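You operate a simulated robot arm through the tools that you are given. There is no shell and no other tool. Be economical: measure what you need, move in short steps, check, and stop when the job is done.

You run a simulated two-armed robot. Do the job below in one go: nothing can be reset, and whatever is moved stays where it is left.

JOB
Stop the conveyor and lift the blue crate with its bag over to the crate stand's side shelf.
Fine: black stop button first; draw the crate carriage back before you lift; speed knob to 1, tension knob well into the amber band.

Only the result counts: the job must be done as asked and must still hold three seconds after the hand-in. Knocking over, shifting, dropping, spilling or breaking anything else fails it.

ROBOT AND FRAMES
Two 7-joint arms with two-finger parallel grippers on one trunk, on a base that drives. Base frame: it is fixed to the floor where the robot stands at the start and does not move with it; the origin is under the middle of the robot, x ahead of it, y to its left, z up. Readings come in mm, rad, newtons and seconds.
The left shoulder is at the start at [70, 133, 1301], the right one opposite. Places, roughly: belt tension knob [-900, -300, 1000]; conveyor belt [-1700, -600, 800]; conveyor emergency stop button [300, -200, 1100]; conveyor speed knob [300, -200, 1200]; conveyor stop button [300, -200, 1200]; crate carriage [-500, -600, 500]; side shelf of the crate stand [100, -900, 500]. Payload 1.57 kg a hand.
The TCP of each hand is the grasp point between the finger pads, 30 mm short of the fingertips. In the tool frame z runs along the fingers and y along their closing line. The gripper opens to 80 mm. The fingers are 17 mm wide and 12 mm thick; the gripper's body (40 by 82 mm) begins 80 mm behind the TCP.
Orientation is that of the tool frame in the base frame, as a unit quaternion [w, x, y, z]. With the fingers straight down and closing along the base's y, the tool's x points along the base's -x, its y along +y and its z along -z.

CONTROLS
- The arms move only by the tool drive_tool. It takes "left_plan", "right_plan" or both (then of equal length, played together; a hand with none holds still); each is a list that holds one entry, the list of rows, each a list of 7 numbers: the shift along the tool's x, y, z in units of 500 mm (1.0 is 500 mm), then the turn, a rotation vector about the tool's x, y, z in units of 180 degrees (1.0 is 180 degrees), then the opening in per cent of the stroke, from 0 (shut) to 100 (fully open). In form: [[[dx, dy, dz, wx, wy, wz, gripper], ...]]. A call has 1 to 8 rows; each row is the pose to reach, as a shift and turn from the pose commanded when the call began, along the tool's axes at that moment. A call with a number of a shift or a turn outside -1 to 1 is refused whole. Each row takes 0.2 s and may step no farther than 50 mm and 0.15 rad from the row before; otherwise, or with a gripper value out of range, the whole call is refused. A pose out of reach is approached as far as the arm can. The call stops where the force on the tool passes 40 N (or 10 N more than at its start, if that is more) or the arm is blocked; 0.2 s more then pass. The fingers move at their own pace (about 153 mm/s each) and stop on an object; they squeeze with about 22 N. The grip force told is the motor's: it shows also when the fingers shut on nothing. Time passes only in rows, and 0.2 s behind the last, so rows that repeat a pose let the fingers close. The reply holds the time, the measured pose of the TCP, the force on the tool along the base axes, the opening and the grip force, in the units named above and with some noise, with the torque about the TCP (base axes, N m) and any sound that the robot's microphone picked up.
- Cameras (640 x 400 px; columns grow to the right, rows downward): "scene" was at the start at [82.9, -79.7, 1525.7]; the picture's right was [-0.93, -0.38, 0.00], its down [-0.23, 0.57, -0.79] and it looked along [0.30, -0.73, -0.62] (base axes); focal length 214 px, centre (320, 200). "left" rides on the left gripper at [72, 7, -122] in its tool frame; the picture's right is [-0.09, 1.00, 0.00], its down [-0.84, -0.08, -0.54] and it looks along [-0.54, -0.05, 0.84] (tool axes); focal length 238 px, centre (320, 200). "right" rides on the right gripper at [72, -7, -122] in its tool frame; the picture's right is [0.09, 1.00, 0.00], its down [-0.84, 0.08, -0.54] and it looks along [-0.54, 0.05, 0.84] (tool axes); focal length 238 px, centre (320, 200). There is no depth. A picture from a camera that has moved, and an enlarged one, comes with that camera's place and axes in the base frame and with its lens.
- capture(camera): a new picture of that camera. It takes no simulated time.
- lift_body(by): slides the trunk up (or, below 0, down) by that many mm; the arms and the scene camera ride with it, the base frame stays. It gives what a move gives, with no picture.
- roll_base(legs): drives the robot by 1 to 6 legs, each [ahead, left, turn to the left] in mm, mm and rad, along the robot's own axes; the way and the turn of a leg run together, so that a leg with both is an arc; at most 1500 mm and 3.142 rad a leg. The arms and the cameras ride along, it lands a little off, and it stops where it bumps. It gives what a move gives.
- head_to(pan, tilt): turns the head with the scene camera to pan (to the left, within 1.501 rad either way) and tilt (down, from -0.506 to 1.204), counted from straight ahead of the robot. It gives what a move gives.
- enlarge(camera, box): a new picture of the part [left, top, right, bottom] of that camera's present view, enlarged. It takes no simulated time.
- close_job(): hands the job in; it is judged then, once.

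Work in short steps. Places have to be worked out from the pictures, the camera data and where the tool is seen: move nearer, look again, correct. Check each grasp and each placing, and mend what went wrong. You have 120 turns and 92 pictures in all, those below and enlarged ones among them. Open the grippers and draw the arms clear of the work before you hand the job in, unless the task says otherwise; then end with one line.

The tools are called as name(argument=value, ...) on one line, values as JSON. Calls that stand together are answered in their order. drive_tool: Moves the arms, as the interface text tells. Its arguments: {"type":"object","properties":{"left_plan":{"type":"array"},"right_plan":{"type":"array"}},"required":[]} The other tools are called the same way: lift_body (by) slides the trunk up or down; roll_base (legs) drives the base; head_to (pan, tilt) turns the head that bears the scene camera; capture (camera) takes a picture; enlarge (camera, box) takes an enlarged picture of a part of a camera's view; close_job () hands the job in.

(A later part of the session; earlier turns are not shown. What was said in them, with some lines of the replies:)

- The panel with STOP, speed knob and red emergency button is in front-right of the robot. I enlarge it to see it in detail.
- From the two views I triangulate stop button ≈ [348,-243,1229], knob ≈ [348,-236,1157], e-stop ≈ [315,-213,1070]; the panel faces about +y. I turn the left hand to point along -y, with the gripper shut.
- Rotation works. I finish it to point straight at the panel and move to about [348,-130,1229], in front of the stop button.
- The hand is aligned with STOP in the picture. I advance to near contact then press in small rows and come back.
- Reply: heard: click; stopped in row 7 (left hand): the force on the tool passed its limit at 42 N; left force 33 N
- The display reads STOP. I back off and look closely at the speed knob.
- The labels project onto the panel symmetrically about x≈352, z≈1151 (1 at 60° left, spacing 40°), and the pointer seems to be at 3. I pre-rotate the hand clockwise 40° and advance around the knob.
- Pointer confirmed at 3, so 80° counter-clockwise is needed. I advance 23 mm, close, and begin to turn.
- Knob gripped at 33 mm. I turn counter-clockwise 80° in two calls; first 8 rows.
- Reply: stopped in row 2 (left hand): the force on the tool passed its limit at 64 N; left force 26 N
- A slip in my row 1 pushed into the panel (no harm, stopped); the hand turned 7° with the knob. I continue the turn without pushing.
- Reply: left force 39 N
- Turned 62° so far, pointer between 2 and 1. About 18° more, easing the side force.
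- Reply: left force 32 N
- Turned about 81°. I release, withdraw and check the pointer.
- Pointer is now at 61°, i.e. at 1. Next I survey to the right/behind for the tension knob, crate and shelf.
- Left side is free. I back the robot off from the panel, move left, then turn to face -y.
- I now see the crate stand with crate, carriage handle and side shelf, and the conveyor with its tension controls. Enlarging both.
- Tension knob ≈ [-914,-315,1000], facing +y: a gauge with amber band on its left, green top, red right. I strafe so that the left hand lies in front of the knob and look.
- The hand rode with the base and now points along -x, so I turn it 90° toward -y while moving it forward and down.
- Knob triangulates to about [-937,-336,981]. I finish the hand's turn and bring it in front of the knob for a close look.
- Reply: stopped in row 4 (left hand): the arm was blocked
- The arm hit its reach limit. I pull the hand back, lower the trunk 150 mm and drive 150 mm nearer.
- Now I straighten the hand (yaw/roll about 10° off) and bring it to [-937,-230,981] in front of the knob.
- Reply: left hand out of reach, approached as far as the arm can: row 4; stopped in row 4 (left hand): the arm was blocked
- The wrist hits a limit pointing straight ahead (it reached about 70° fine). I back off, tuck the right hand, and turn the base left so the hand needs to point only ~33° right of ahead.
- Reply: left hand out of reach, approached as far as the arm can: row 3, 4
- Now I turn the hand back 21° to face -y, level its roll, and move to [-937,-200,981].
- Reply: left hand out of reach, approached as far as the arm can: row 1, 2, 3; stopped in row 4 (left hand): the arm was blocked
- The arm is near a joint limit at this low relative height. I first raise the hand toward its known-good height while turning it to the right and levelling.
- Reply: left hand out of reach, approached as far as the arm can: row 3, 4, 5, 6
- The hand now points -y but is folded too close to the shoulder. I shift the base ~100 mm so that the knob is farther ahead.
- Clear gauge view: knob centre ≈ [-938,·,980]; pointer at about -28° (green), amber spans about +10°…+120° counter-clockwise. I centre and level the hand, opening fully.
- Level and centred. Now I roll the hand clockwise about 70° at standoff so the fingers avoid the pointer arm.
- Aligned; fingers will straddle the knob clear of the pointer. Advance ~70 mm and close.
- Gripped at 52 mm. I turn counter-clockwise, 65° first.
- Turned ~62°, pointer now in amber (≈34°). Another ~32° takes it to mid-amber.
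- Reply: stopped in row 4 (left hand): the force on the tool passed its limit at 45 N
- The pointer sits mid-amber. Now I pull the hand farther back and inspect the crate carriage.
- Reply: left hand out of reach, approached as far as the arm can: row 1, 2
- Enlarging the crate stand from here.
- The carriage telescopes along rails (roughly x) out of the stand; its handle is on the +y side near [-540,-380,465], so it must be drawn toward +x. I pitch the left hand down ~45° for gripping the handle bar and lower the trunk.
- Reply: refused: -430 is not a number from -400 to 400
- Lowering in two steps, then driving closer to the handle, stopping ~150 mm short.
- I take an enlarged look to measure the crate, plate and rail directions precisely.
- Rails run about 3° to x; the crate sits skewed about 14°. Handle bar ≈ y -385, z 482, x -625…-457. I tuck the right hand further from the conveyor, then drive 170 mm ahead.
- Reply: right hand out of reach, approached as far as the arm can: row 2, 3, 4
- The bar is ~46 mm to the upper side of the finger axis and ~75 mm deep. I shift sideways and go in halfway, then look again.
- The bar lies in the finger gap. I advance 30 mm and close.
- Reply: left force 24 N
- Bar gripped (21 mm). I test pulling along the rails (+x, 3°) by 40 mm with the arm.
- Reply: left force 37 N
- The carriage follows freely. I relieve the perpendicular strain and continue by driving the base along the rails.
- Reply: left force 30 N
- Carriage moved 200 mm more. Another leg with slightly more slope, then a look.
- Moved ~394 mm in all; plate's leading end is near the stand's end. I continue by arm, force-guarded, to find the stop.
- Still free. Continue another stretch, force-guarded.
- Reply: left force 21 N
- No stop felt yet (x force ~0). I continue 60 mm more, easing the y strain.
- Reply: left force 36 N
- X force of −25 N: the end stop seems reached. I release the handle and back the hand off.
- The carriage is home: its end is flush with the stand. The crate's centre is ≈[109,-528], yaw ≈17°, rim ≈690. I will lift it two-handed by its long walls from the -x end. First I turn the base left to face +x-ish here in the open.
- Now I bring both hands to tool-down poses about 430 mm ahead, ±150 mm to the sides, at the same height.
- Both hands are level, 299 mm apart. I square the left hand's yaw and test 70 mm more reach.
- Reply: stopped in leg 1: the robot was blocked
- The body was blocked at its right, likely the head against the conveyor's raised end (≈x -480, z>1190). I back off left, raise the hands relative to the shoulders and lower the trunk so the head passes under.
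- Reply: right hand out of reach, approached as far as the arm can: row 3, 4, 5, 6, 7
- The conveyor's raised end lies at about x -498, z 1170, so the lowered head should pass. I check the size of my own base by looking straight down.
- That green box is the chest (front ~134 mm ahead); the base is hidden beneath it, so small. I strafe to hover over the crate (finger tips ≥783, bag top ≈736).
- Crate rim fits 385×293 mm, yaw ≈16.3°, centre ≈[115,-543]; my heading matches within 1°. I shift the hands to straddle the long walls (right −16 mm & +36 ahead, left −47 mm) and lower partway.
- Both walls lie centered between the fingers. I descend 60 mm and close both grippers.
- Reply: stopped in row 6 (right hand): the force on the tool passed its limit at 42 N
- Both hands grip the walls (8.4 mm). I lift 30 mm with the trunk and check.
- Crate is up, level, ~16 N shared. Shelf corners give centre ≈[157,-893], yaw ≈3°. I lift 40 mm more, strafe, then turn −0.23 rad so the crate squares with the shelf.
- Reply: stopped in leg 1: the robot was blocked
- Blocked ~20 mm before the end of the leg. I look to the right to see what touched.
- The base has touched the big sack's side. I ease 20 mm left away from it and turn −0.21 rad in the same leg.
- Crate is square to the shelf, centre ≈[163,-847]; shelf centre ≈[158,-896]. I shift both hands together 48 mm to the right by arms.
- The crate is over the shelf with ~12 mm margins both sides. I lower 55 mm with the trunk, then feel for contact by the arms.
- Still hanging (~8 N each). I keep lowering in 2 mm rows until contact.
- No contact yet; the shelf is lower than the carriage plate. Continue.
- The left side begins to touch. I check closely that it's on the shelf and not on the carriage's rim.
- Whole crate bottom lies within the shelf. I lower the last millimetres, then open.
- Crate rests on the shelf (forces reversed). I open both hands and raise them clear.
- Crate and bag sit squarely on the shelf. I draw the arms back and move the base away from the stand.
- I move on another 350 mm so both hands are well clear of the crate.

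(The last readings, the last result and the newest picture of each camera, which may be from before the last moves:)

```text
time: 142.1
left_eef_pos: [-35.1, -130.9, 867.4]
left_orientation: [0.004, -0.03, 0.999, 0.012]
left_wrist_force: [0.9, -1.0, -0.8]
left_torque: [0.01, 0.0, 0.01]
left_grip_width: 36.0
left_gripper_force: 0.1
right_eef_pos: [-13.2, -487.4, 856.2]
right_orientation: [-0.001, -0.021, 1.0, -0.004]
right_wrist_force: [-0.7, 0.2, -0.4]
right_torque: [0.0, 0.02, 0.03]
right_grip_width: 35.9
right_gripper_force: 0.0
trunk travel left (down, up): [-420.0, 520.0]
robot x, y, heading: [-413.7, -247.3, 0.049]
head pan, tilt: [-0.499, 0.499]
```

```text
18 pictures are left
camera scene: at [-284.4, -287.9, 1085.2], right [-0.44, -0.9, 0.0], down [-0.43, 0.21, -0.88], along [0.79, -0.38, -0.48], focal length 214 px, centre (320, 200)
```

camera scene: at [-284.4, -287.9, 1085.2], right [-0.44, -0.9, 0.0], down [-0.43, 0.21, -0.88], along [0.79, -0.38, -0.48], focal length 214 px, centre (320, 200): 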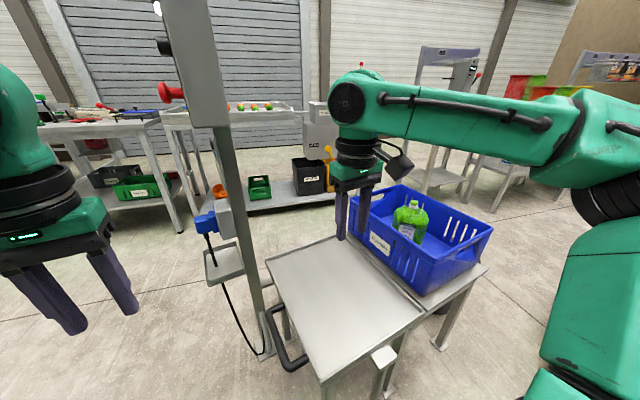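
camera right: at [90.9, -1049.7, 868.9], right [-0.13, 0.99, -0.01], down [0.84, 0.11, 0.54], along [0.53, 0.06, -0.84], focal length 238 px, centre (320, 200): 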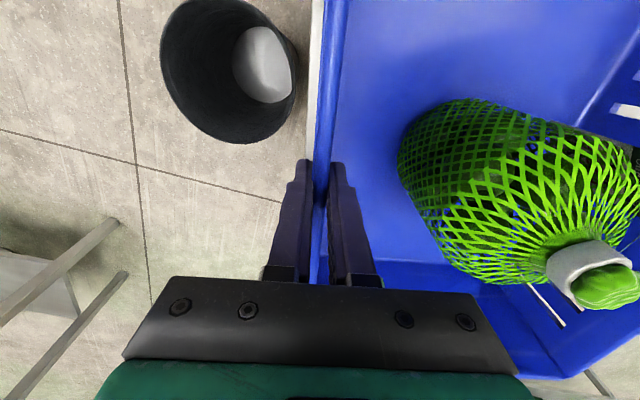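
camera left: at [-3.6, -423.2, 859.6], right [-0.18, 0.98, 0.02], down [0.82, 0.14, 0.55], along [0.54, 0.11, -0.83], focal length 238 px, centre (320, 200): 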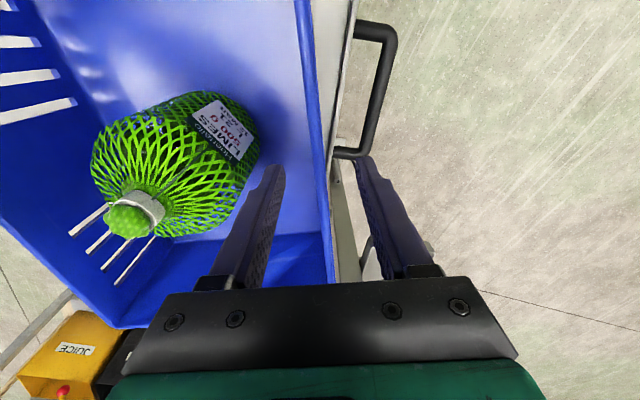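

Everything stands as asked: the crate with its bag is on the shelf and the hands are clear. I open the grippers fully, then hand in.

drive_tool(left_plan=[[[0, 0, 0, 0, 0, 0, 100], [0, 0, 0, 0, 0, 0, 100]]], right_plan=[[[0, 0, -0.02, 0, 0, 0, 100], [0, 0, -0.02, 0, 0, 0, 100]]])

close_job()

```text
time: 142.7
left_eef_pos: [-35.4, -130.6, 866.9]
left_orientation: [0.004, -0.03, 0.999, 0.011]
left_wrist_force: [-0.5, 0.5, -0.2]
left_torque: [0.03, 0.01, -0.03]
left_grip_width: 80.0
left_gripper_force: 0.1
right_eef_pos: [-13.1, -487.6, 866.2]
right_orientation: [-0.001, -0.02, 1.0, -0.004]
right_wrist_force: [-0.5, -0.3, -0.3]
right_torque: [-0.02, 0.01, -0.02]
right_grip_width: 80.0
right_gripper_force: 0.1
trunk travel left (down, up): [-420.0, 520.0]
robot x, y, heading: [-417.1, -252.4, 0.042]
head pan, tilt: [-0.499, 0.499]
```

```text
The job is handed in.
```

The conveyor is stopped with the black button, speed is at 1, tension is mid-amber, the carriage is drawn back, and the blue crate with its bag is on the side shelf; on the way the base was stopped by two light bumps, the first probably the head against the conveyor's raised end, the second the base against the big sack, and nothing was seen to shift.
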